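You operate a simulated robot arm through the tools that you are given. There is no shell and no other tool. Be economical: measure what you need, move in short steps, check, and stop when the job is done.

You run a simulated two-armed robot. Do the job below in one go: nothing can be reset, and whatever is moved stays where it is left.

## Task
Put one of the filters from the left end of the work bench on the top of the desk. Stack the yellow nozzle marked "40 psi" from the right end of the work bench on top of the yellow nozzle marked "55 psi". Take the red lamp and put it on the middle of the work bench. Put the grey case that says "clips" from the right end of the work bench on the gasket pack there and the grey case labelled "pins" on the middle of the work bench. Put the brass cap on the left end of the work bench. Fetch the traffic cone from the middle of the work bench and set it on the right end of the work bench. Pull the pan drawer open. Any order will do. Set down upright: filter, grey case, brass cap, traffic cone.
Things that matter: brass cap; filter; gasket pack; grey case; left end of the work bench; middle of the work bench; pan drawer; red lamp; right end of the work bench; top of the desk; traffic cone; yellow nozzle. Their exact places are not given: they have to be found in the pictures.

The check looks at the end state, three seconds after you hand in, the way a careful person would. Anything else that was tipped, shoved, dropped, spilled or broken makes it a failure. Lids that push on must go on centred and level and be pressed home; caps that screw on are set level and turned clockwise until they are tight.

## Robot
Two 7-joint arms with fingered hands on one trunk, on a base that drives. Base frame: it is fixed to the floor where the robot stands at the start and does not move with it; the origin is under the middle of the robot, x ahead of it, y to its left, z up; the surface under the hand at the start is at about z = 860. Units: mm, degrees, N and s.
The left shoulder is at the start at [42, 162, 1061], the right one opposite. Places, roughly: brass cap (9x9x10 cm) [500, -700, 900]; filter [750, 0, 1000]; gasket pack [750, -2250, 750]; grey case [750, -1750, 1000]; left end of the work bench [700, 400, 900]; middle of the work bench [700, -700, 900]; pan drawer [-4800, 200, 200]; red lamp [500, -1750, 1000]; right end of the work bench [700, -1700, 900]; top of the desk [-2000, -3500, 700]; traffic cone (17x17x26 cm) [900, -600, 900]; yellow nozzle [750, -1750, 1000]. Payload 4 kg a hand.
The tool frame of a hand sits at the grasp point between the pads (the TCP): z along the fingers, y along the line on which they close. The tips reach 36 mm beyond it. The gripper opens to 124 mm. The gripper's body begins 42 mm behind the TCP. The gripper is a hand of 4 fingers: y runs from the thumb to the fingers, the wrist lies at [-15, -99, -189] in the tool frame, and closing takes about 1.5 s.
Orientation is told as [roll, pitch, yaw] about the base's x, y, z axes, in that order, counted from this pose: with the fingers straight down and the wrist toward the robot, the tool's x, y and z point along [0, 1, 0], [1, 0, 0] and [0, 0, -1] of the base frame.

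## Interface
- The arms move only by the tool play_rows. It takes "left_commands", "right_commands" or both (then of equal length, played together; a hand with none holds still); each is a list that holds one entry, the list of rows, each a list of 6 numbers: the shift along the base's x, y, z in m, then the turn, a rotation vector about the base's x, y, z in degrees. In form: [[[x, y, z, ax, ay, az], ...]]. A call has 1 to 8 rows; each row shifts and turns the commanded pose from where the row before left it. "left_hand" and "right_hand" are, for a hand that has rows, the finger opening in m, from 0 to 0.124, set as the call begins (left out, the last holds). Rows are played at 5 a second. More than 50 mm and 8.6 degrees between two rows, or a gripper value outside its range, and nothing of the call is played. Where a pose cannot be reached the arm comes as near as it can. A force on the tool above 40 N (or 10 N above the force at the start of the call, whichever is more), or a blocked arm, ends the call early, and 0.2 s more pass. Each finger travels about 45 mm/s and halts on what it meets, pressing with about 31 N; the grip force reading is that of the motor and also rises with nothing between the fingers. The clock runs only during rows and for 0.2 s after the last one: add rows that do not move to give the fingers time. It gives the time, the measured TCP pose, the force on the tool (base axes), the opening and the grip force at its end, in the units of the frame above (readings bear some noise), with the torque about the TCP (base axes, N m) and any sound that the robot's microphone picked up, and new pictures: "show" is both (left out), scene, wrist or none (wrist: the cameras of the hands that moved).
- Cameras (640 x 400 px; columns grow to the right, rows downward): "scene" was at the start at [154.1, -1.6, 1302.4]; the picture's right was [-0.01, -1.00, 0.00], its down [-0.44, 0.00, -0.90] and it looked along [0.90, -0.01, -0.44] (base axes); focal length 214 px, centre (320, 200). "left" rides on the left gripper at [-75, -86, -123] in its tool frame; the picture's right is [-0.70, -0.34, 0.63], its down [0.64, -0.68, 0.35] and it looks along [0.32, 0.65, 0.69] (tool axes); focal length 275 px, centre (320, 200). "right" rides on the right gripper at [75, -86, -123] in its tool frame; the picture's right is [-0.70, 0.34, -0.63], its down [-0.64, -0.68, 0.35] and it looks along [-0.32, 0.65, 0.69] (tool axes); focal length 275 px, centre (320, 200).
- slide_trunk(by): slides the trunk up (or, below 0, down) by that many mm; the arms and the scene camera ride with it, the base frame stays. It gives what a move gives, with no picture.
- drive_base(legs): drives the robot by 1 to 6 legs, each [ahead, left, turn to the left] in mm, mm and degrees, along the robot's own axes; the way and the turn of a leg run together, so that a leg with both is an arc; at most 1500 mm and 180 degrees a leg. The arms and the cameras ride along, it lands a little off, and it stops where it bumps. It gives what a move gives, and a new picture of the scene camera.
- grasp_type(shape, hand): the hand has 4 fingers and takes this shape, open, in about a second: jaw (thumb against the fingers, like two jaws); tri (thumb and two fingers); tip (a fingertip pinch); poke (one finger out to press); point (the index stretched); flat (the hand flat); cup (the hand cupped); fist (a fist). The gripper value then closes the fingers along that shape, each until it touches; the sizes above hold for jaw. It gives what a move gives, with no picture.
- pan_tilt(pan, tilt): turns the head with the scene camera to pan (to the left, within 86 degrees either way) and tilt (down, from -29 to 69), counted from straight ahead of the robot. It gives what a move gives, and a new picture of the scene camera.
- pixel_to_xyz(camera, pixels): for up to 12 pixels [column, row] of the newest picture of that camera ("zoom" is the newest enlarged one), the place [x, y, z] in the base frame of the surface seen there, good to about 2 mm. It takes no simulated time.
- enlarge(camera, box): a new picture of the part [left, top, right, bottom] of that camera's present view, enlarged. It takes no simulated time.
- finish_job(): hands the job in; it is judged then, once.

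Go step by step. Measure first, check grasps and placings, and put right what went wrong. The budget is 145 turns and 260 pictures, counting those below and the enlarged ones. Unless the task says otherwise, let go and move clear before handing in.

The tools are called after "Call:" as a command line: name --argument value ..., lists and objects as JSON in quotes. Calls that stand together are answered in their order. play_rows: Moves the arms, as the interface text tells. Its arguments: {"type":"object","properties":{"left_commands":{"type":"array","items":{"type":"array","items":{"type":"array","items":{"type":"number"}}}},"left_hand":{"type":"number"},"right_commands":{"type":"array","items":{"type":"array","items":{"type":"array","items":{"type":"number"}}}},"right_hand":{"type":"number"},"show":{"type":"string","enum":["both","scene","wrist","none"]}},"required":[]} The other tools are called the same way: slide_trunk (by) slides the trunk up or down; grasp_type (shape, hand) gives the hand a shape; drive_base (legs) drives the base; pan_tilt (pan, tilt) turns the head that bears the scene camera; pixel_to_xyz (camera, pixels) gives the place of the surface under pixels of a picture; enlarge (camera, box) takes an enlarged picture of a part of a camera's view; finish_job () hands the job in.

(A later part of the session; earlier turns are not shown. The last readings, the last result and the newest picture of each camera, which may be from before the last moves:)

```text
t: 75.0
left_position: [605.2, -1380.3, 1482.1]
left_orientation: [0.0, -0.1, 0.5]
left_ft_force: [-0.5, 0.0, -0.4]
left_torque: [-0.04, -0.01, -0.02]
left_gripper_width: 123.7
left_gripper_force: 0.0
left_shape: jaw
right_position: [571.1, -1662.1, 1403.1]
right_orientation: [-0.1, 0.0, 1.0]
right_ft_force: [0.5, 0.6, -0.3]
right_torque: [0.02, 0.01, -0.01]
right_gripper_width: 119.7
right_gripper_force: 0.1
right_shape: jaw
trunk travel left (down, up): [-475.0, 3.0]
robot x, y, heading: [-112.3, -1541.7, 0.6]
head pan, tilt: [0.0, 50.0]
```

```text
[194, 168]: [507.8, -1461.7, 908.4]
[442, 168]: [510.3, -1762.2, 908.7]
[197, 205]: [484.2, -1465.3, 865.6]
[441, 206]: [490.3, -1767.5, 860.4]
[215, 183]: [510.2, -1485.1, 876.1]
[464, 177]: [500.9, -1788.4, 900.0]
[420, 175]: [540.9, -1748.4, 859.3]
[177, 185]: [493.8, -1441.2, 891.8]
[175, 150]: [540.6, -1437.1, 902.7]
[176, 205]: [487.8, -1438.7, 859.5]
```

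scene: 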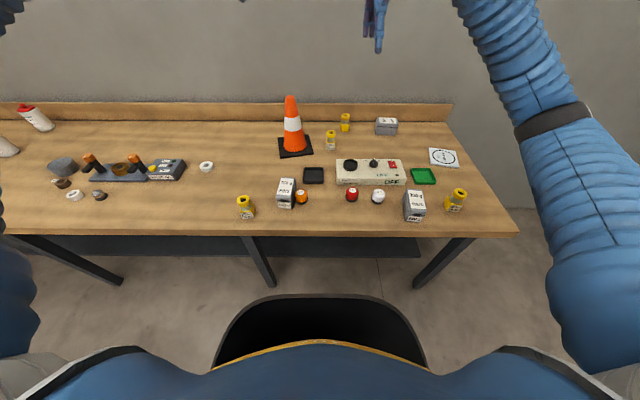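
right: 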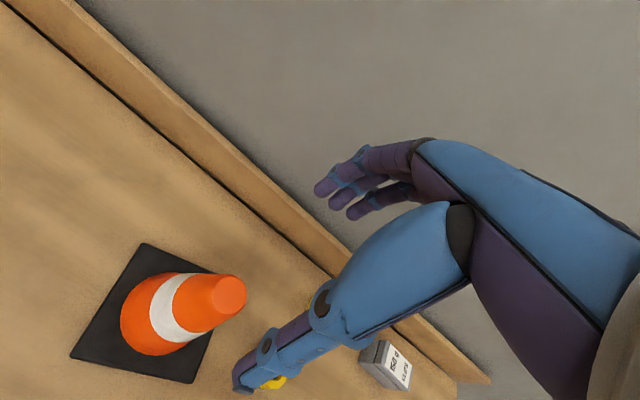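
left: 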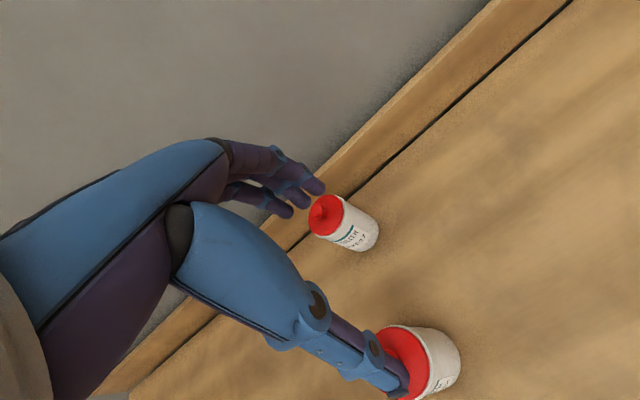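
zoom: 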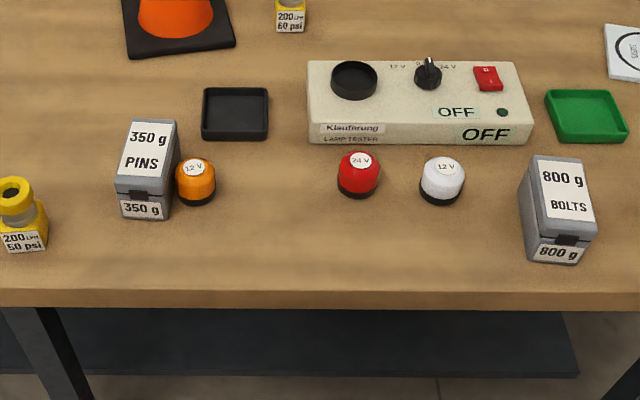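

Pins case: centre (514,-1408), 100 mm long along x, top 931. Red lamp: centre (519,-1664), about 50 mm wide, top 909. I'll lower both hands above their objects.

Call:
play_rows --left_commands '[[[-0.0114, -0.0035, -0.047, 0, 0, 0], [-0.0114, -0.0035, -0.047, 0, 0, 0], [-0.0114, -0.0035, -0.047, 0, 0, 0], [-0.0114, -0.0035, -0.047, 0, 0, 0], [-0.0114, -0.0035, -0.047, 0, 0, 0], [-0.0114, -0.0035, -0.047, 0, 0, 0], [-0.0114, -0.0035, -0.047, 0, 0, 0], [-0.0114, -0.0035, -0.047, 0, 0, 0]]]' --right_commands '[[[-0.0065, 0, -0.045, 0, 0, 0], [-0.0065, 0, -0.045, 0, 0, 0], [-0.0065, 0, -0.045, 0, 0, 0], [-0.0065, 0, -0.045, 0, 0, 0], [-0.0065, 0, -0.045, 0, 0, 0], [-0.0065, 0, -0.045, 0, 0, 0], [-0.0065, 0, -0.045, 0, 0, 0], [-0.0065, 0, -0.045, 0, 0, -1]]]' --right_hand 0.09 --left_hand 0.124

```text
t: 76.8
left_position: [511.1, -1407.3, 1106.8]
left_orientation: [0.1, -0.1, 0.4]
left_ft_force: [0.2, 0.2, -0.5]
left_torque: [0.02, 0.03, -0.01]
left_gripper_width: 123.8
left_gripper_force: 0.1
left_shape: jaw
right_position: [516.7, -1661.4, 1043.4]
right_orientation: [-0.1, -0.1, 0.0]
right_ft_force: [0.0, 0.6, 0.9]
right_torque: [0.0, 0.0, -0.01]
right_gripper_width: 90.2
right_gripper_force: 0.1
right_shape: jaw
trunk travel left (down, up): [-475.0, 3.0]
robot x, y, heading: [-113.2, -1544.2, 0.5]
head pan, tilt: [0.0, 50.0]
```

scene: 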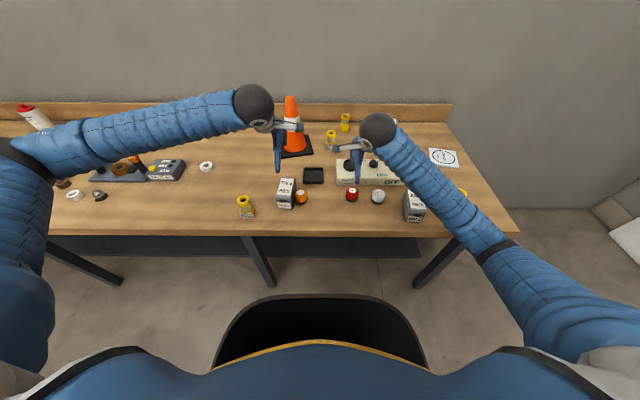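
right: 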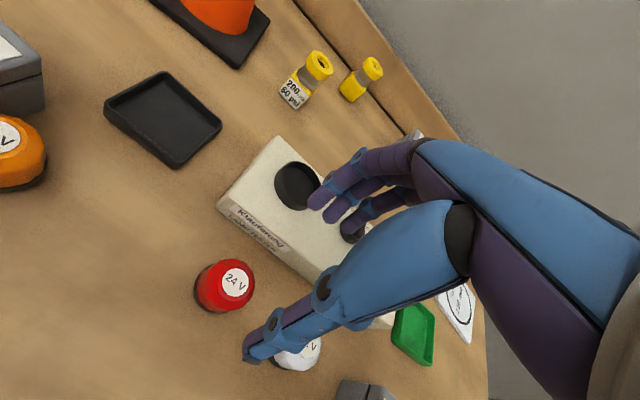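
left: 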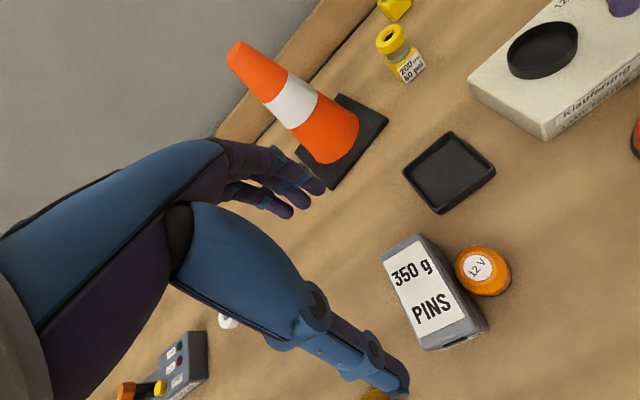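

I'll confirm the two centres from the wrist cameras before going down.

Call:
pixel_to_xyz --camera "right" --pixels '[[235, 278], [198, 275], [252, 278], [222, 310], [230, 262]]'

Call:
pixel_to_xyz --camera "left" --pixels '[[383, 258], [418, 236], [422, 348], [486, 326], [430, 290]]'

```text
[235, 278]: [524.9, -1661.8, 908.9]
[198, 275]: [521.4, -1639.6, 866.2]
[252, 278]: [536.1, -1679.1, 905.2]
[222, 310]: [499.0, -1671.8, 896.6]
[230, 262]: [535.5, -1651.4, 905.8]
```

```text
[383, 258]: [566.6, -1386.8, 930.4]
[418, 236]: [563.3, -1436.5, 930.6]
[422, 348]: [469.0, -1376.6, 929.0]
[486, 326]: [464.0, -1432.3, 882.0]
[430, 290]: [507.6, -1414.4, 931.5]
```

The pins centre is (516,-1408) with about -4° yaw, and the red lamp centre is (521,-1664). I'll lower both hands to grasp height.

Call:
play_rows --left_commands '[[[0.005, 0, -0.03, 0, 0, -4.4], [0, 0, -0.045, 0, 0, 0], [0, 0, -0.045, 0, 0, 0], [0, 0, -0.04, 0, 0, 0], [0, 0, -0.025, 0, 0, 0], [0, 0, -0.013, 0, 0, 0], [0, 0, 0, 0, 0, 0]]]' --right_commands '[[[0.004, -0.002, 0, 0, 0, 0], [0, 0, -0.04, 0, 0, 0], [0, 0, -0.04, 0, 0, 0], [0, 0, -0.03, 0, 0, 0], [0, 0, -0.02, 0, 0, 0], [0, 0, -0.009, 0, 0, 0], [0, 0, 0, 0, 0, 0]]]' --show "wrist"

```text
t: 78.1
left_position: [516.7, -1408.8, 920.5]
left_orientation: [0.0, -0.1, -4.1]
left_ft_force: [-4.0, 0.5, 6.0]
left_torque: [-0.03, 0.17, 0.0]
left_gripper_width: 124.0
left_gripper_force: 0.1
left_shape: jaw
right_position: [522.3, -1664.5, 922.5]
right_orientation: [0.2, -1.1, 0.1]
right_ft_force: [-8.8, -1.7, 26.8]
right_torque: [-0.31, -1.72, -0.19]
right_gripper_width: 89.5
right_gripper_force: 0.0
right_shape: jaw
trunk travel left (down, up): [-475.0, 3.0]
robot x, y, heading: [-114.5, -1544.5, 0.3]
head pan, tilt: [0.0, 50.0]
stopped in row 6 (right hand): the force on the tool passed its limit at 48 N (the readings are from after the stop); the commanded pose is now the measured one
```

right: 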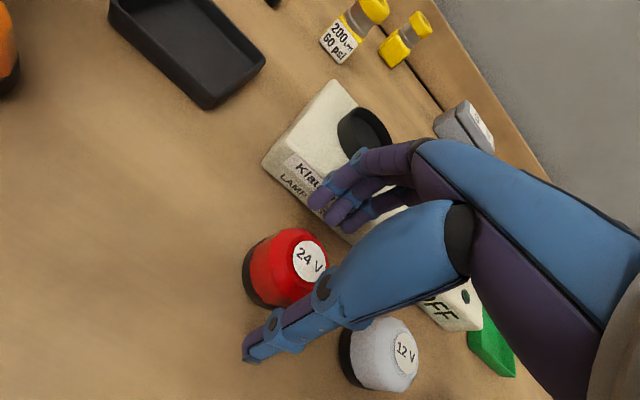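
left: 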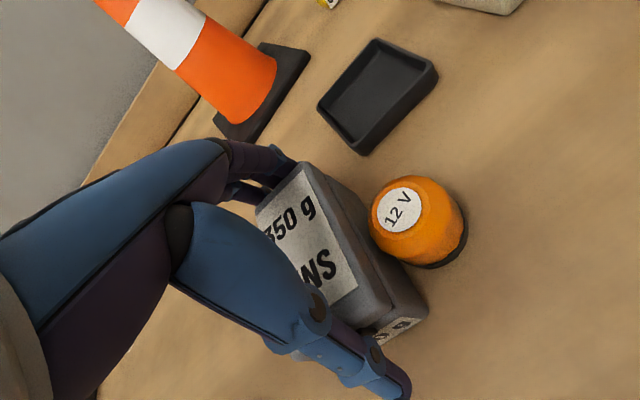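

The right fingers met something at z≈922, likely the tester's front edge behind the lamp, with a 48 N peak. I'll lift the right hand slightly and check that nothing moved.

Call:
play_rows --right_commands '[[[0, 0, 0.04, 0, 0, 0], [0, 0, 0.04, 0, 1, 0], [0, 0, 0, 0, 0, 0]]]' --right_hand 0.07 --show "scene"

Call:
enlarge --camera "scene" --box '[240, 100, 440, 225]'

```text
t: 78.9
left_position: [518.1, -1408.3, 919.0]
left_orientation: [0.1, 0.0, -4.0]
left_ft_force: [-2.4, -0.1, 7.3]
left_torque: [-0.03, 0.16, 0.0]
left_gripper_width: 124.0
left_gripper_force: 0.2
left_shape: jaw
right_position: [521.0, -1665.4, 998.4]
right_orientation: [0.1, 0.2, -0.1]
right_ft_force: [-0.1, -0.2, -0.8]
right_torque: [-0.01, 0.01, 0.02]
right_gripper_width: 70.4
right_gripper_force: 0.1
right_shape: jaw
trunk travel left (down, up): [-475.0, 3.0]
robot x, y, heading: [-112.4, -1538.8, 0.3]
head pan, tilt: [0.0, 50.0]
```

scene: 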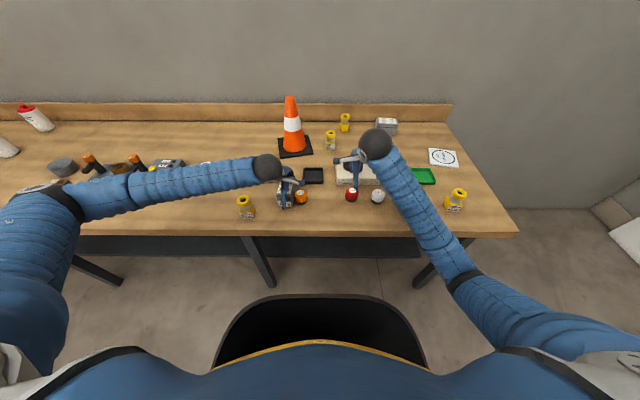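

```text
3.20 times, centred on (340, 162) of scene
```

zoom: 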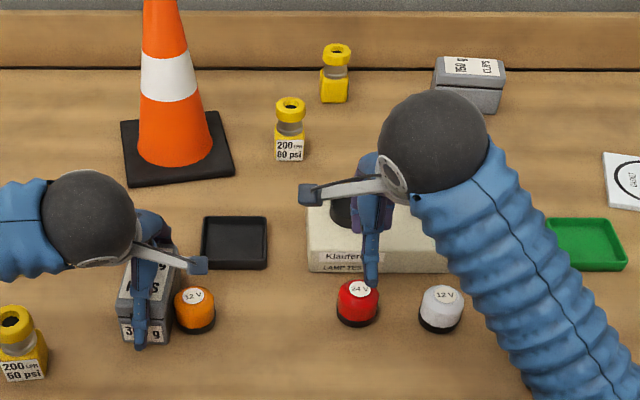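

Nothing shifted: the tester, white lamp and red lamp look as before. I'll check where the fingertips were in the last wrist picture.

Call:
pixel_to_xyz --camera "right" --pixels '[[318, 203], [333, 213], [348, 226], [310, 200], [300, 190], [250, 352], [290, 330], [355, 165], [365, 185]]'

Call:
pixel_to_xyz --camera "left" --pixels '[[285, 160], [270, 185], [400, 385], [300, 300], [255, 205], [385, 330]]'

```text
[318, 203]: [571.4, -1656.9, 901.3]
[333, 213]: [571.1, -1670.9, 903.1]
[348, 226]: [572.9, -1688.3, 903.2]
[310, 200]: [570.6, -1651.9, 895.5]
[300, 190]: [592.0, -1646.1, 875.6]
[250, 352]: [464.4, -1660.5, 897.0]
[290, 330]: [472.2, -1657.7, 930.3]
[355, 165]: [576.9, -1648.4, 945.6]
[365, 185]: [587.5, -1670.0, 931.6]
```

```text
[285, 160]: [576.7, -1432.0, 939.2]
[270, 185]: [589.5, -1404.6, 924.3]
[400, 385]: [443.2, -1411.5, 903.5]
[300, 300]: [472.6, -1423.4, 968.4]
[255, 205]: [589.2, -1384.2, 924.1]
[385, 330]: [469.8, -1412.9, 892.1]
```

The fingers are about 20 mm thick at the back, so a 66 mm opening clears the tester. I'll close the left hand on the pins case now and lower the right hand with a 66 mm opening.

Call:
play_rows --left_commands '[[[0, 0, 0, 0, 0, 0], [0, 0, 0, 0, 0, 0], [0, 0, 0, 0, 0, 0], [0, 0, 0, 0, 0, 0], [0, 0, 0, 0, 0, 0], [0, 0, 0, 0, 0, 0], [0, 0, 0, 0, 0, 0]]]' --right_commands '[[[0, 0, -0.03, 0, 0, 0], [0, 0, -0.03, 0, 0, 0], [0, 0, -0.015, 0, 0, 0], [0, 0, -0.01, 0, 0, 0], [0, 0, -0.007, 0, 0, 0], [0, 0, 0, 0, 0, 0], [0, 0, 0, 0, 0, 0]]]' --left_hand 0.07 --right_hand 0.066 --show "wrist"

```text
t: 80.5
left_position: [517.6, -1409.6, 920.3]
left_orientation: [0.1, 0.1, -3.9]
left_ft_force: [-4.3, 0.8, 10.3]
left_torque: [0.0, 0.06, -0.01]
left_gripper_width: 111.7
left_gripper_force: 30.7
left_shape: jaw
right_position: [522.2, -1665.7, 907.4]
right_orientation: [0.1, 0.3, 0.0]
right_ft_force: [-5.2, 0.5, 1.8]
right_torque: [0.01, -0.07, 0.01]
right_gripper_width: 65.5
right_gripper_force: 0.0
right_shape: jaw
trunk travel left (down, up): [-475.0, 3.0]
robot x, y, heading: [-113.1, -1538.8, 0.3]
head pan, tilt: [0.0, 50.0]
```

right: 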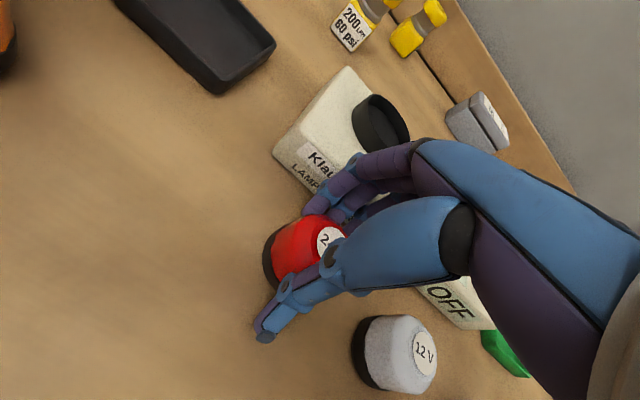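
left: 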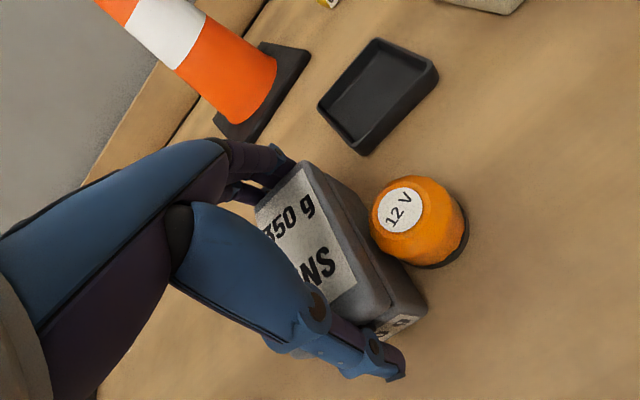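

The left hand grips the case. Now I'll close the right hand on the red lamp.

Call:
play_rows --right_commands '[[[0, 0, 0, 0, 0, 0], [0, 0, 0, 0, 0, 0], [0, 0, 0, 0, 0, 0], [0, 0, 0, 0, 0, 0], [0, 0, 0, 0, 0, 0], [0, 0, 0, 0, 0, 0]]]' --right_hand 0.02 --show "wrist"

Call:
play_rows --right_commands '[[[0, 0, 0.02, 0, 0, 0], [0, 0, 0.03, 0, 0, 0], [0, 0, 0.04, 0, 0, 0], [0, 0, 0, 0, 0, 0]]]' --left_commands '[[[0, 0, 0.02, 0, 0, 0], [0, 0, 0.03, 0, 0, 0], [0, 0, 0.04, 0, 0, 0], [0, 0, 0, 0, 0, 0]]]'

```text
t: 81.9
left_position: [518.4, -1408.0, 920.1]
left_orientation: [0.0, 0.1, -3.9]
left_ft_force: [-2.6, -0.9, 8.2]
left_torque: [-0.04, 0.05, -0.01]
left_gripper_width: 111.6
left_gripper_force: 31.5
left_shape: jaw
right_position: [523.7, -1665.7, 908.3]
right_orientation: [0.1, 0.2, -0.1]
right_ft_force: [-1.7, -0.3, 13.8]
right_torque: [-0.07, -0.35, 0.01]
right_gripper_width: 56.0
right_gripper_force: 30.9
right_shape: jaw
trunk travel left (down, up): [-475.0, 3.0]
robot x, y, heading: [-114.7, -1542.4, 0.5]
head pan, tilt: [0.0, 50.0]
```

right: 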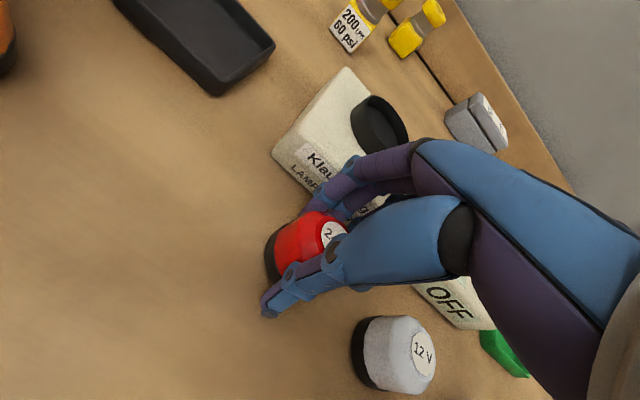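

```text
t: 82.9
left_position: [518.7, -1410.2, 1009.8]
left_orientation: [0.1, 0.1, -4.0]
left_ft_force: [-0.6, -0.1, -4.1]
left_torque: [-0.03, 0.05, 0.01]
left_gripper_width: 111.9
left_gripper_force: 30.5
left_shape: jaw
right_position: [523.3, -1663.0, 997.0]
right_orientation: [0.1, 0.3, -0.1]
right_ft_force: [-0.6, -0.7, -0.9]
right_torque: [0.01, 0.06, -0.01]
right_gripper_width: 55.2
right_gripper_force: 30.6
right_shape: jaw
trunk travel left (down, up): [-475.0, 3.0]
robot x, y, heading: [-110.4, -1539.8, 0.3]
head pan, tilt: [0.0, 50.0]
```

scene: 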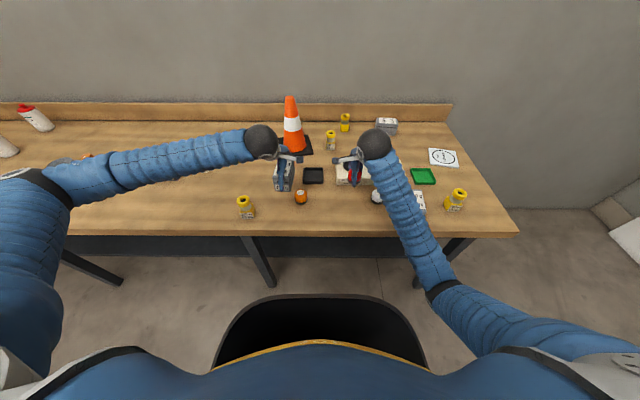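
right: 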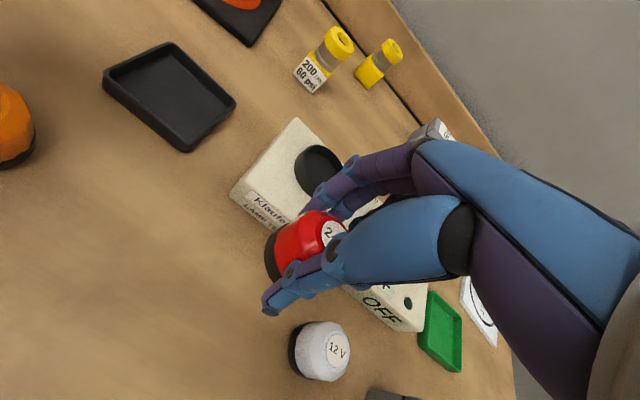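
left: 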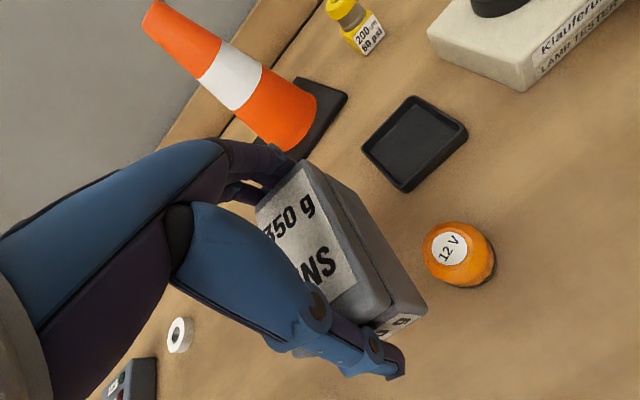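

Both objects are lifted. The bare patch in front of the valve jig on the middle suits them, so I'll raise both hands and drive left 635 mm.

Call:
play_rows --left_commands '[[[0, 0, 0.04, 0, 0, 0], [0, 0, 0.04, 0, 0, 0], [0, 0, 0.04, 0, 0, 0]]]' --right_commands '[[[0, 0.04, 0.02, 0, 0, 0], [0, 0.04, 0.03, 0, 0, 0], [0, 0, 0.03, 0, 0, 0]]]' --show "none"

Call:
drive_base --legs '[[0, 635, 0]]'

```text
t: 83.7
left_position: [517.4, -1408.7, 1129.2]
left_orientation: [0.1, 0.1, -3.9]
left_ft_force: [-1.0, 0.6, -3.1]
left_torque: [-0.01, 0.01, 0.0]
left_gripper_width: 111.7
left_gripper_force: 31.1
left_shape: jaw
right_position: [523.8, -1584.4, 1078.1]
right_orientation: [0.1, 0.3, 0.1]
right_ft_force: [0.1, -1.8, -0.9]
right_torque: [-0.02, 0.01, 0.01]
right_gripper_width: 54.9
right_gripper_force: 30.9
right_shape: jaw
trunk travel left (down, up): [-475.0, 3.0]
robot x, y, heading: [-108.0, -1544.2, 0.5]
head pan, tilt: [0.0, 50.0]
```

```text
t: 87.2
left_position: [510.9, -771.8, 1127.6]
left_orientation: [0.1, 0.1, -3.7]
left_ft_force: [-0.5, 0.1, -2.5]
left_torque: [-0.03, 0.04, 0.01]
left_gripper_width: 111.9
left_gripper_force: 31.2
left_shape: jaw
right_position: [517.9, -946.9, 1079.9]
right_orientation: [0.1, 0.3, 0.3]
right_ft_force: [0.0, 0.9, -0.4]
right_torque: [-0.02, -0.01, -0.02]
right_gripper_width: 54.8
right_gripper_force: 30.7
right_shape: jaw
trunk travel left (down, up): [-475.0, 3.0]
robot x, y, heading: [-117.4, -907.2, 0.8]
head pan, tilt: [0.0, 50.0]
```

scene: 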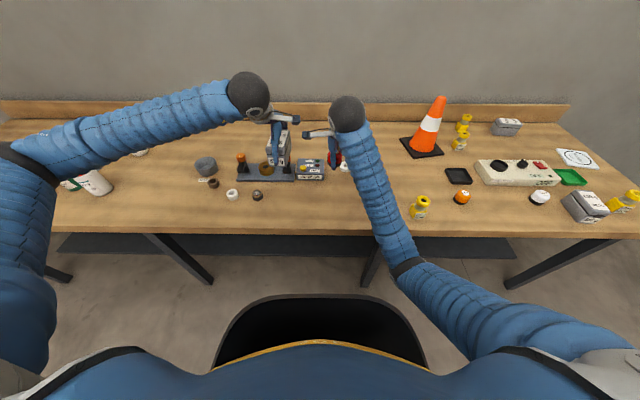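

I'll lower both: the case at x≈475 to stay clear of the jig, and the lamp at about (490,-947).

Call:
play_rows --left_commands '[[[-0.036, 0, 0, 0, 0, 3.5], [0, 0, -0.045, 0, 0, 0], [0, 0, -0.045, 0, 0, 0], [0, 0, -0.045, 0, 0, 0], [0, 0, -0.04, 0, 0, 0], [0, 0, -0.02, 0, 0, 0], [0, 0, -0.006, 0, 0, 0], [0, 0, 0, 0, 0, 0]]]' --right_commands '[[[-0.028, 0, 0, 0, 0, 0], [0, 0, -0.045, 0, 0, 0], [0, 0, -0.045, 0, 0, 0], [0, 0, -0.04, 0, 0, 0], [0, 0, -0.02, 0, 0, 0], [0, 0, -0.012, 0, 0, 0], [0, 0, 0, 0, 0, 0], [0, 0, 0, 0, 0, 0]]]'

```text
t: 89.0
left_position: [477.1, -772.8, 927.1]
left_orientation: [0.1, 0.0, -0.2]
left_ft_force: [-6.5, 14.4, 8.8]
left_torque: [-2.91, 0.41, -1.84]
left_gripper_width: 112.0
left_gripper_force: 31.1
left_shape: jaw
right_position: [490.8, -948.7, 915.0]
right_orientation: [0.0, 0.3, 0.3]
right_ft_force: [5.8, -14.0, -12.7]
right_torque: [0.95, -0.47, 0.99]
right_gripper_width: 54.9
right_gripper_force: 30.8
right_shape: jaw
trunk travel left (down, up): [-475.0, 3.0]
robot x, y, heading: [-120.5, -911.0, 1.0]
head pan, tilt: [0.0, 50.0]
```

scene: 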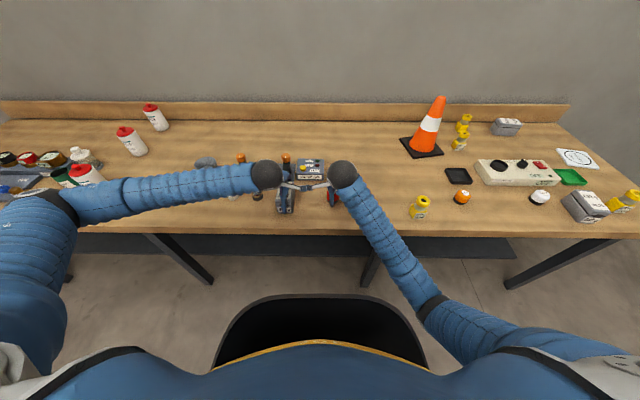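
right: 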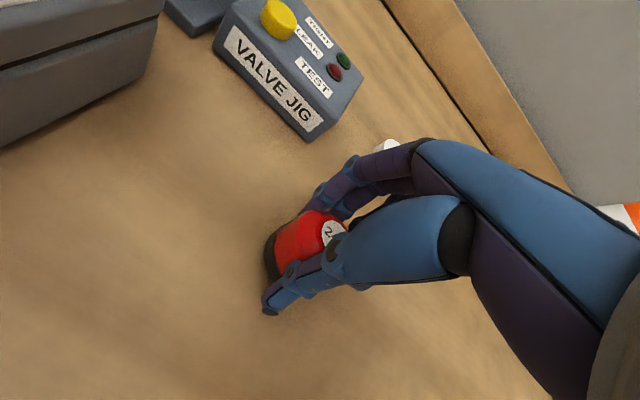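
left: 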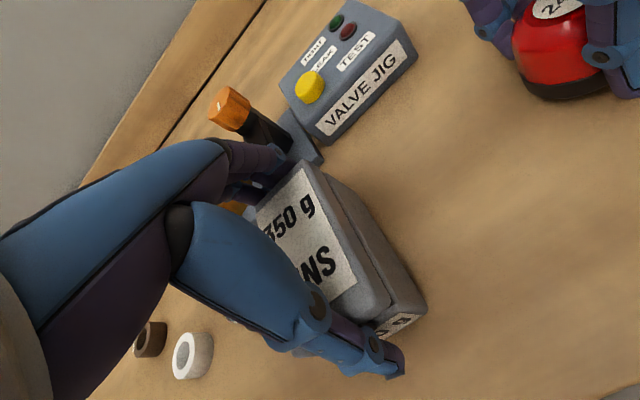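

The wrist-camera brackets are pressing on each other (±14 N in y), as seen at (305,188). I'll move the right hand 45 mm to the right, then set both down.

Call:
play_rows --right_commands '[[[0, -0.025, 0.005, 0, 0, 0], [0, -0.025, 0, 0, 0, 0], [0, 0, 0, 0, 0, 0]]]' --show "none"

Call:
play_rows --left_commands '[[[0, 0, -0.004, 0, 0, 0], [0, 0, -0.003, 0, 0, 0], [0, 0, 0, 0, 0, 0]]]' --right_commands '[[[0, 0, -0.006, 0, 0, 0], [0, 0, -0.006, 0, 0, 0], [0, 0, 0, 0, 0, 0]]]' --show "wrist"

```text
t: 89.8
left_position: [477.1, -771.7, 926.3]
left_orientation: [-0.1, 0.1, -0.2]
left_ft_force: [0.8, 0.9, -3.3]
left_torque: [-0.02, 0.0, 0.0]
left_gripper_width: 111.9
left_gripper_force: 30.8
left_shape: jaw
right_position: [490.1, -997.0, 918.9]
right_orientation: [0.1, 0.4, 0.4]
right_ft_force: [-0.2, -0.1, -1.3]
right_torque: [0.0, 0.06, 0.04]
right_gripper_width: 54.5
right_gripper_force: 31.1
right_shape: jaw
trunk travel left (down, up): [-475.0, 3.0]
robot x, y, heading: [-120.9, -908.2, 0.5]
head pan, tilt: [0.0, 50.0]
```

```text
t: 90.7
left_position: [475.9, -771.6, 920.5]
left_orientation: [0.0, 0.0, -0.2]
left_ft_force: [0.4, 0.6, 3.3]
left_torque: [0.02, 0.05, 0.0]
left_gripper_width: 112.2
left_gripper_force: 30.8
left_shape: jaw
right_position: [490.6, -997.0, 908.3]
right_orientation: [0.1, 0.2, 0.3]
right_ft_force: [0.2, 0.9, 3.4]
right_torque: [0.01, -0.1, 0.01]
right_gripper_width: 54.6
right_gripper_force: 31.1
right_shape: jaw
trunk travel left (down, up): [-475.0, 3.0]
robot x, y, heading: [-117.0, -907.3, 0.9]
head pan, tilt: [0.0, 50.0]
```

right: 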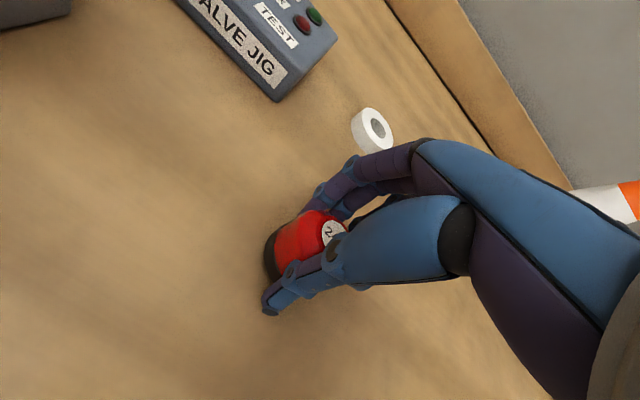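
left: 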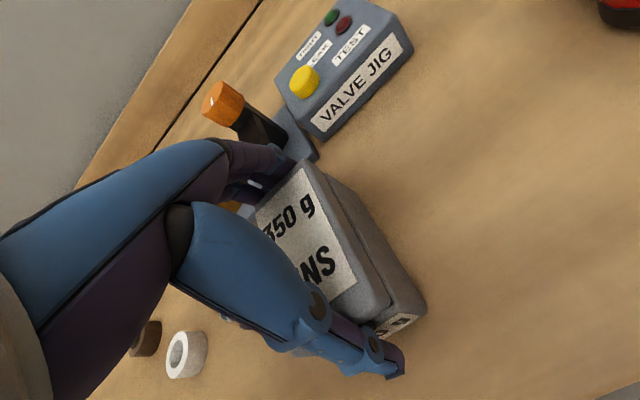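

Both touched down (+3 N each). I'll release them and rise.

Call:
play_rows --left_commands '[[[0, 0, 0, 0, 0, 0], [0, 0, 0, 0, 0, 0], [0, 0, 0, 0, 0, 0], [0, 0, 0.03, 0, 0, 0], [0, 0, 0.045, 0, 0, 0], [0, 0, 0.045, 0, 0, 0], [0, 0, 0.045, 0, 0, 0], [0, 0, 0.045, 0, 0, 0]]]' --right_commands '[[[0, 0, 0, 0, 0, 0], [0, 0, 0, 0, 0, 0], [0, 0, 0, 0, 0, 0], [0, 0, 0.03, 0, 0, 0], [0, 0, 0.045, 0, 0, 0], [0, 0, 0.045, 0, 0, 0], [0, 0, 0.045, 0, 0, 0], [0, 0, 0.045, 0, 0, 0]]]' --left_hand 0.124 --right_hand 0.08 --show "scene"

```text
t: 92.5
left_position: [473.2, -775.1, 1130.1]
left_orientation: [0.2, 0.2, -0.2]
left_ft_force: [0.5, -0.4, -0.1]
left_torque: [0.06, 0.0, 0.01]
left_gripper_width: 123.7
left_gripper_force: 0.0
left_shape: jaw
right_position: [491.9, -998.9, 1121.0]
right_orientation: [0.1, 0.4, 0.3]
right_ft_force: [-0.7, -0.1, -0.3]
right_torque: [0.03, 0.0, 0.05]
right_gripper_width: 80.0
right_gripper_force: 0.0
right_shape: jaw
trunk travel left (down, up): [-475.0, 3.0]
robot x, y, heading: [-119.6, -905.8, 0.5]
head pan, tilt: [0.0, 50.0]
```

scene: 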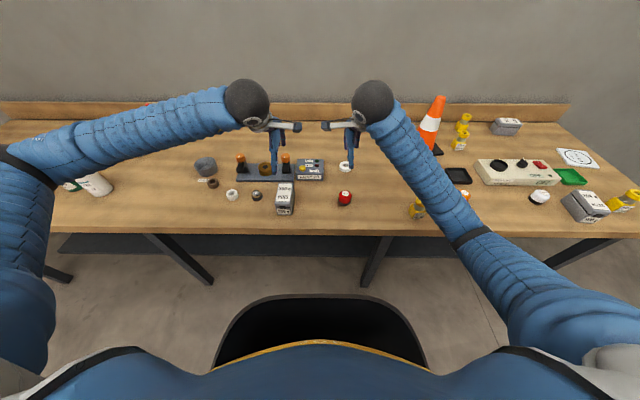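

The pins case and red lamp stand on the middle. Now I'll return to put the orange lamp back and drive right 465 mm.

Call:
drive_base --legs '[[0, -465, -0.6]]'

Call:
enlarge --camera "scene" --box '[310, 130, 510, 255]'

```text
t: 95.2
left_position: [478.8, -1245.9, 1130.8]
left_orientation: [0.1, 0.1, -0.9]
left_ft_force: [1.0, 1.1, -0.4]
left_torque: [-0.05, -0.03, 0.01]
left_gripper_width: 123.9
left_gripper_force: 0.0
left_shape: jaw
right_position: [495.3, -1470.0, 1120.8]
right_orientation: [0.1, 0.2, -0.3]
right_ft_force: [0.2, 0.3, 0.8]
right_torque: [0.03, -0.01, -0.02]
right_gripper_width: 79.8
right_gripper_force: 0.1
right_shape: jaw
trunk travel left (down, up): [-475.0, 3.0]
robot x, y, heading: [-114.9, -1374.0, -0.2]
head pan, tilt: [0.0, 50.0]
```

scene: 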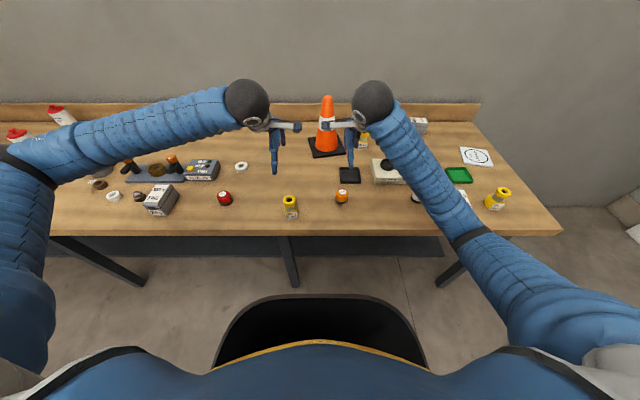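

```text
3.20 times, centred on (410, 192) of scene
```

zoom: 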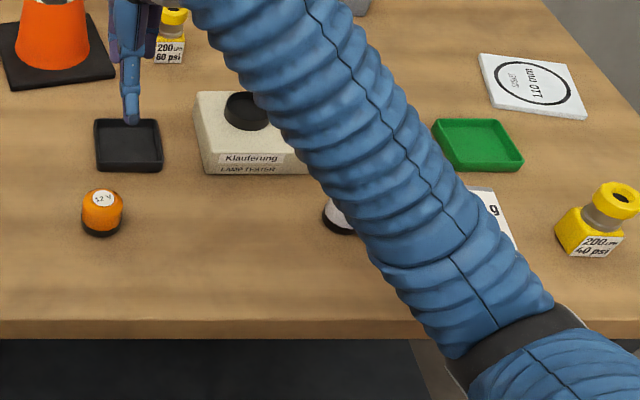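

I'll measure the orange lamp and the forearm's clearance over the white lamp and the bolts case.

Call:
pixel_to_xyz --camera "zoom" --pixels '[[102, 198], [103, 234], [82, 215], [123, 213], [340, 215], [400, 230], [440, 330], [360, 130], [440, 240]]'

```text
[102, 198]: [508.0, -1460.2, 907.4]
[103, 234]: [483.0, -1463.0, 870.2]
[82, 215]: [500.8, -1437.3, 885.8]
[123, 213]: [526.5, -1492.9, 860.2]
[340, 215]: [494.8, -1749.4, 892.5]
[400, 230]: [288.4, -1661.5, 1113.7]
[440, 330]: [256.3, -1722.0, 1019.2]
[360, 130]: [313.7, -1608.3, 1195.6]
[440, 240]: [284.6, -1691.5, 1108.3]
```

The forearm is in front of the bench edge, so it's clear. I'll lower onto the orange lamp at (509,-1462) and close.

Call:
play_rows --right_commands '[[[0.014, 0.008, -0.03, 0, 0, 0], [0, 0, -0.045, 0, 0, 0], [0, 0, -0.045, 0, 0, 0], [0, 0, -0.045, 0, 0, 0], [0, 0, -0.035, 0, 0, 0], [0, 0, -0.014, 0, 0, 0], [0, 0, 0, 0, 0, 0]]]' --show "wrist"

Call:
play_rows --right_commands '[[[0, 0, 0, 0, 0, 0], [0, 0, 0, 0, 0, 0], [0, 0, 0, 0, 0, 0], [0, 0, 0, 0, 0, 0], [0, 0, 0, 0, 0, 0], [0, 0, 0, 0, 0, 0], [0, 0, 0.03, 0, 0, 0], [0, 0, 0.03, 0, 0, 0]]]' --right_hand 0.02 --show "wrist"

```text
t: 96.8
left_position: [478.7, -1246.6, 1129.0]
left_orientation: [0.1, 0.1, -1.0]
left_ft_force: [-0.2, 0.1, 0.8]
left_torque: [0.02, 0.04, -0.02]
left_gripper_width: 123.8
left_gripper_force: 0.1
left_shape: jaw
right_position: [508.8, -1461.0, 906.3]
right_orientation: [0.1, 0.2, -0.4]
right_ft_force: [0.0, -0.5, 0.2]
right_torque: [0.0, -0.01, -0.01]
right_gripper_width: 80.2
right_gripper_force: 0.2
right_shape: jaw
trunk travel left (down, up): [-475.0, 3.0]
robot x, y, heading: [-115.0, -1372.9, -0.1]
head pan, tilt: [0.0, 50.0]
```

right: 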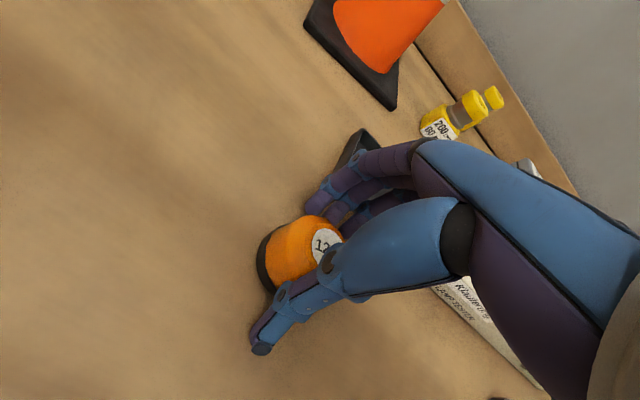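

```text
t: 98.6
left_position: [477.9, -1245.9, 1129.0]
left_orientation: [0.1, 0.1, -1.0]
left_ft_force: [0.4, -0.1, 0.1]
left_torque: [0.01, 0.01, -0.01]
left_gripper_width: 124.1
left_gripper_force: 0.0
left_shape: jaw
right_position: [507.7, -1458.8, 966.9]
right_orientation: [0.1, 0.3, -0.4]
right_ft_force: [-0.2, -0.9, -1.0]
right_torque: [0.04, -0.01, 0.0]
right_gripper_width: 54.9
right_gripper_force: 31.3
right_shape: jaw
trunk travel left (down, up): [-475.0, 3.0]
robot x, y, heading: [-114.5, -1376.5, 0.1]
head pan, tilt: [0.0, 50.0]
```

right: 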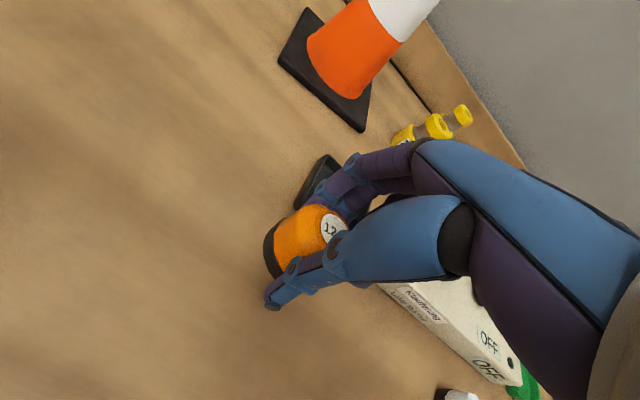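

The orange lamp is held. I'll move it to (508,-1566) and set it down.

Call:
play_rows --right_commands '[[[0, -0.036, 0, 0, 0, 0], [0, -0.036, 0, 0, 0, 0], [0.002, -0.035, 0, 0, 0, 0], [0, 0, -0.03, 0, 0, 0], [0, 0, -0.02, 0, 0, 0], [0, 0, -0.007, 0, 0, 0], [0, 0, -0.003, 0, 0, 0], [0, 0, 0, 0, 0, 0]]]' --show "wrist"

Call:
play_rows --right_commands '[[[0, 0, 0, 0, 0, 0], [0, 0, 0, 0, 0, 0], [0, 0, 0, 0, 0, 0], [0, 0, 0.03, 0, 0, 0], [0, 0, 0.045, 0, 0, 0], [0, 0, 0.045, 0, 0, 0], [0, 0, 0.045, 0, 0, 0], [0, 0, 0.045, 0, 0, 0]]]' --right_hand 0.075 --show "scene"

```text
t: 100.4
left_position: [477.8, -1246.0, 1130.1]
left_orientation: [0.1, 0.1, -1.0]
left_ft_force: [0.2, -0.4, -0.5]
left_torque: [-0.03, 0.0, 0.01]
left_gripper_width: 124.1
left_gripper_force: 0.1
left_shape: jaw
right_position: [509.5, -1567.1, 907.5]
right_orientation: [0.1, 0.1, -0.4]
right_ft_force: [-3.4, -1.2, 12.0]
right_torque: [-0.04, -0.3, -0.03]
right_gripper_width: 55.1
right_gripper_force: 31.3
right_shape: jaw
trunk travel left (down, up): [-475.0, 3.0]
robot x, y, heading: [-113.6, -1375.3, 0.0]
head pan, tilt: [0.0, 50.0]
```

right: 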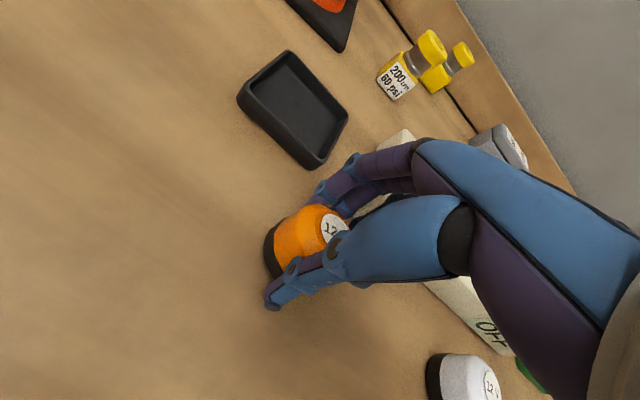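

```text
t: 102.2
left_position: [479.3, -1247.5, 1128.9]
left_orientation: [0.0, 0.2, -1.0]
left_ft_force: [0.1, -0.4, 0.0]
left_torque: [0.03, 0.01, -0.01]
left_gripper_width: 123.9
left_gripper_force: 0.0
left_shape: jaw
right_position: [508.4, -1570.8, 1118.4]
right_orientation: [0.1, 0.4, -0.4]
right_ft_force: [-0.6, -0.8, -0.3]
right_torque: [0.0, 0.02, -0.01]
right_gripper_width: 74.9
right_gripper_force: 0.0
right_shape: jaw
trunk travel left (down, up): [-475.0, 3.0]
robot x, y, heading: [-118.3, -1373.8, -0.2]
head pan, tilt: [0.0, 50.0]
```

scene: 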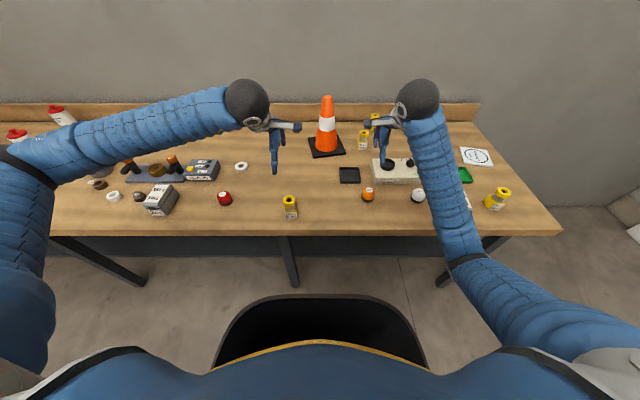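

The orange lamp is back at (509,-1567) in line with the white one. Next is the 40 psi nozzle, so I'll drive right 455 mm.

Call:
drive_base --legs '[[0, -455, 0]]'

Call:
play_rows --right_commands '[[[-0.01, 0, -0.03, 0, 0, 0], [-0.01, 0, -0.03, 0, 0, 0], [0, 0, 0, 0, 0, 0]]]' --show "both"

Call:
enlarge --camera "scene" --box '[240, 90, 460, 240]'

```text
t: 105.0
left_position: [477.5, -1706.9, 1128.7]
left_orientation: [0.1, 0.1, -1.1]
left_ft_force: [0.8, -0.4, -0.7]
left_torque: [0.03, 0.01, 0.03]
left_gripper_width: 124.1
left_gripper_force: 0.0
left_shape: jaw
right_position: [507.1, -2030.7, 1116.8]
right_orientation: [0.1, 0.3, -0.6]
right_ft_force: [-0.2, 0.3, 0.5]
right_torque: [0.02, -0.02, -0.04]
right_gripper_width: 74.5
right_gripper_force: 0.1
right_shape: jaw
trunk travel left (down, up): [-475.0, 3.0]
robot x, y, heading: [-114.8, -1830.1, -0.5]
head pan, tilt: [0.0, 50.0]
```

scene: 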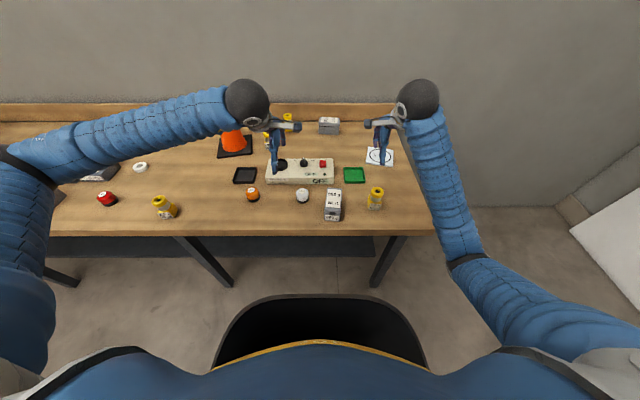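

```text
t: 105.8
left_position: [477.3, -1707.0, 1128.8]
left_orientation: [-0.1, 0.0, -1.1]
left_ft_force: [0.6, -0.3, -0.3]
left_torque: [-0.03, 0.02, 0.01]
left_gripper_width: 124.2
left_gripper_force: 0.1
left_shape: jaw
right_position: [486.9, -2029.9, 1057.6]
right_orientation: [0.1, 0.3, -0.5]
right_ft_force: [1.0, 0.7, 0.2]
right_torque: [-0.01, -0.02, 0.0]
right_gripper_width: 75.3
right_gripper_force: 0.0
right_shape: jaw
trunk travel left (down, up): [-475.0, 3.0]
robot x, y, heading: [-115.8, -1832.5, -0.2]
head pan, tilt: [0.0, 50.0]
```

scene: 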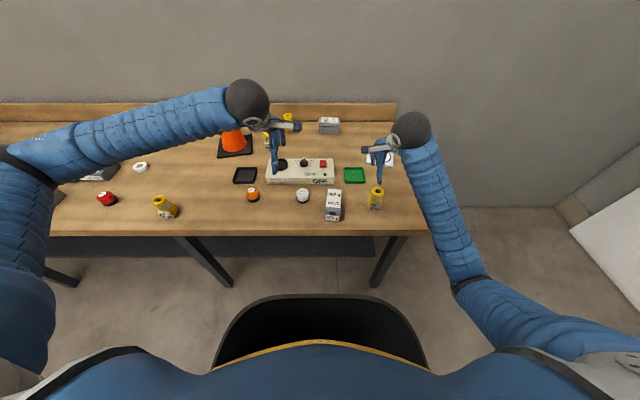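
right: 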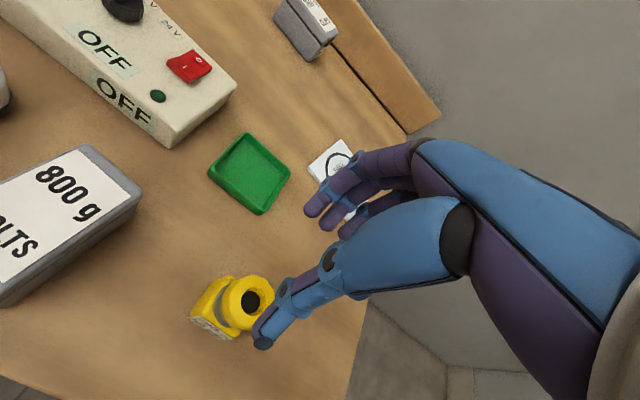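

```text
2.67 times, centred on (350, 165) of scene
```

zoom: 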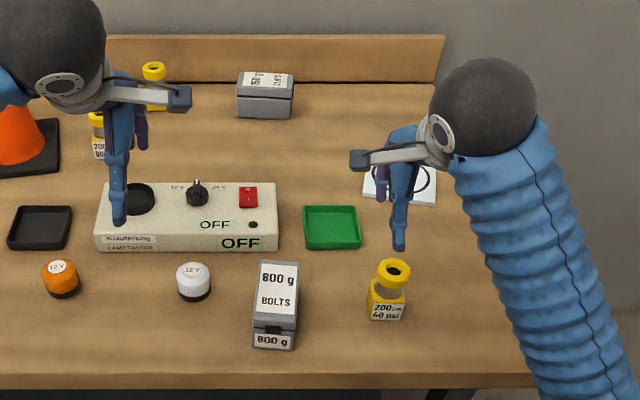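

The 40 psi nozzle is at (388,285) in the zoom. I'll measure its ring and base face.

Call:
pixel_to_xyz --camera "zoom" --pixels '[[383, 268], [410, 268], [395, 261], [395, 278], [374, 303], [403, 305], [372, 316], [402, 318], [406, 290]]'

Call:
pixel_to_xyz --camera "right" --pixels '[[232, 300], [252, 280], [268, 290], [248, 318], [196, 315], [226, 335], [222, 280]]'

Call:
enlarge --camera "right" --box '[160, 250, 320, 350]'

```text
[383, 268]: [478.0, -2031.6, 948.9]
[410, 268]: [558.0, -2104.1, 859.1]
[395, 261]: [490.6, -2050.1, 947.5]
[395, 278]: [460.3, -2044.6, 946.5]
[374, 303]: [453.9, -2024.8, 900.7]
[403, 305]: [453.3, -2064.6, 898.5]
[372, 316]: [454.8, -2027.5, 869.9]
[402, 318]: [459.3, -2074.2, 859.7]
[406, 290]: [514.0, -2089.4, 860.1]
```

```text
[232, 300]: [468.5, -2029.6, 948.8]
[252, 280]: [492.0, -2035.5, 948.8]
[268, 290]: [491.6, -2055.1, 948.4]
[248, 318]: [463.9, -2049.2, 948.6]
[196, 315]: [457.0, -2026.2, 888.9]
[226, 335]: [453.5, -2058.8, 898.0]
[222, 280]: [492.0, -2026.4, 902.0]
```

```text
4.00 times, centred on (240, 300) of right
```

zoom: 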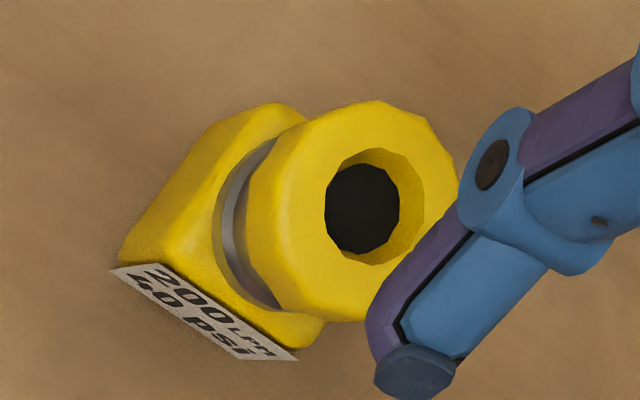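

The nozzle is square to x with its centre at (477,-2044). I'll descend to z≈922 and grip it.

Call:
play_rows --right_commands '[[[-0.01, -0.014, -0.02, 0, 0, 0.4], [0, 0, -0.04, 0, 0, 0], [0, 0, -0.04, 0, 0, 0], [0, 0, -0.025, 0, 0, 0], [0, 0, -0.01, 0, 0, 0], [0, 0, 0, 0, 0, 0]]]' --show "wrist"

Call:
play_rows --right_commands '[[[0, 0, 0, 0, 0, 0], [0, 0, 0, 0, 0, 0], [0, 0, 0, 0, 0, 0], [0, 0, 0, 0, 0, 0], [0, 0, 0, 0, 0, 0], [0, 0, 0, 0, 0, 0]]]' --right_hand 0.02 --show "wrist"

```text
t: 107.2
left_position: [477.4, -1706.6, 1129.6]
left_orientation: [0.1, 0.0, -1.1]
left_ft_force: [-0.3, 0.8, 0.5]
left_torque: [0.0, 0.0, 0.03]
left_gripper_width: 124.0
left_gripper_force: 0.1
left_shape: jaw
right_position: [477.0, -2045.0, 922.6]
right_orientation: [0.1, 0.3, -0.2]
right_ft_force: [-0.5, 0.5, 0.5]
right_torque: [0.0, 0.03, -0.06]
right_gripper_width: 75.1
right_gripper_force: 0.1
right_shape: jaw
trunk travel left (down, up): [-475.0, 3.0]
robot x, y, heading: [-119.1, -1833.7, -0.2]
head pan, tilt: [0.0, 50.0]
```

right: 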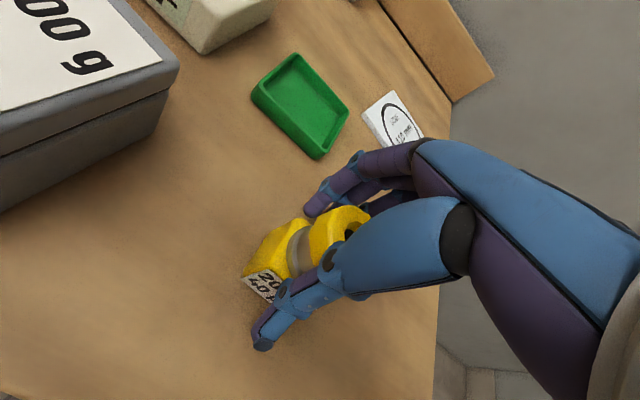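

```text
t: 108.6
left_position: [477.2, -1706.2, 1130.1]
left_orientation: [0.0, 0.1, -1.1]
left_ft_force: [-0.2, 0.4, -0.4]
left_torque: [-0.03, -0.01, 0.01]
left_gripper_width: 123.8
left_gripper_force: 0.0
left_shape: jaw
right_position: [477.3, -2046.5, 923.9]
right_orientation: [0.0, 0.1, -0.2]
right_ft_force: [1.2, -0.6, 9.4]
right_torque: [-0.05, -0.37, 0.02]
right_gripper_width: 51.0
right_gripper_force: 31.1
right_shape: jaw
trunk travel left (down, up): [-475.0, 3.0]
robot x, y, heading: [-115.9, -1832.2, 0.0]
head pan, tilt: [0.0, 50.0]
```

right: 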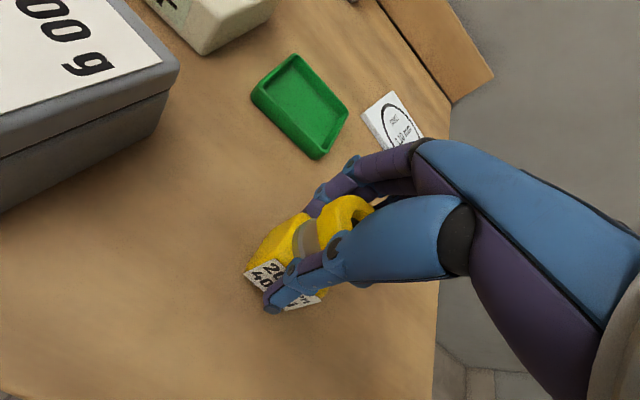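

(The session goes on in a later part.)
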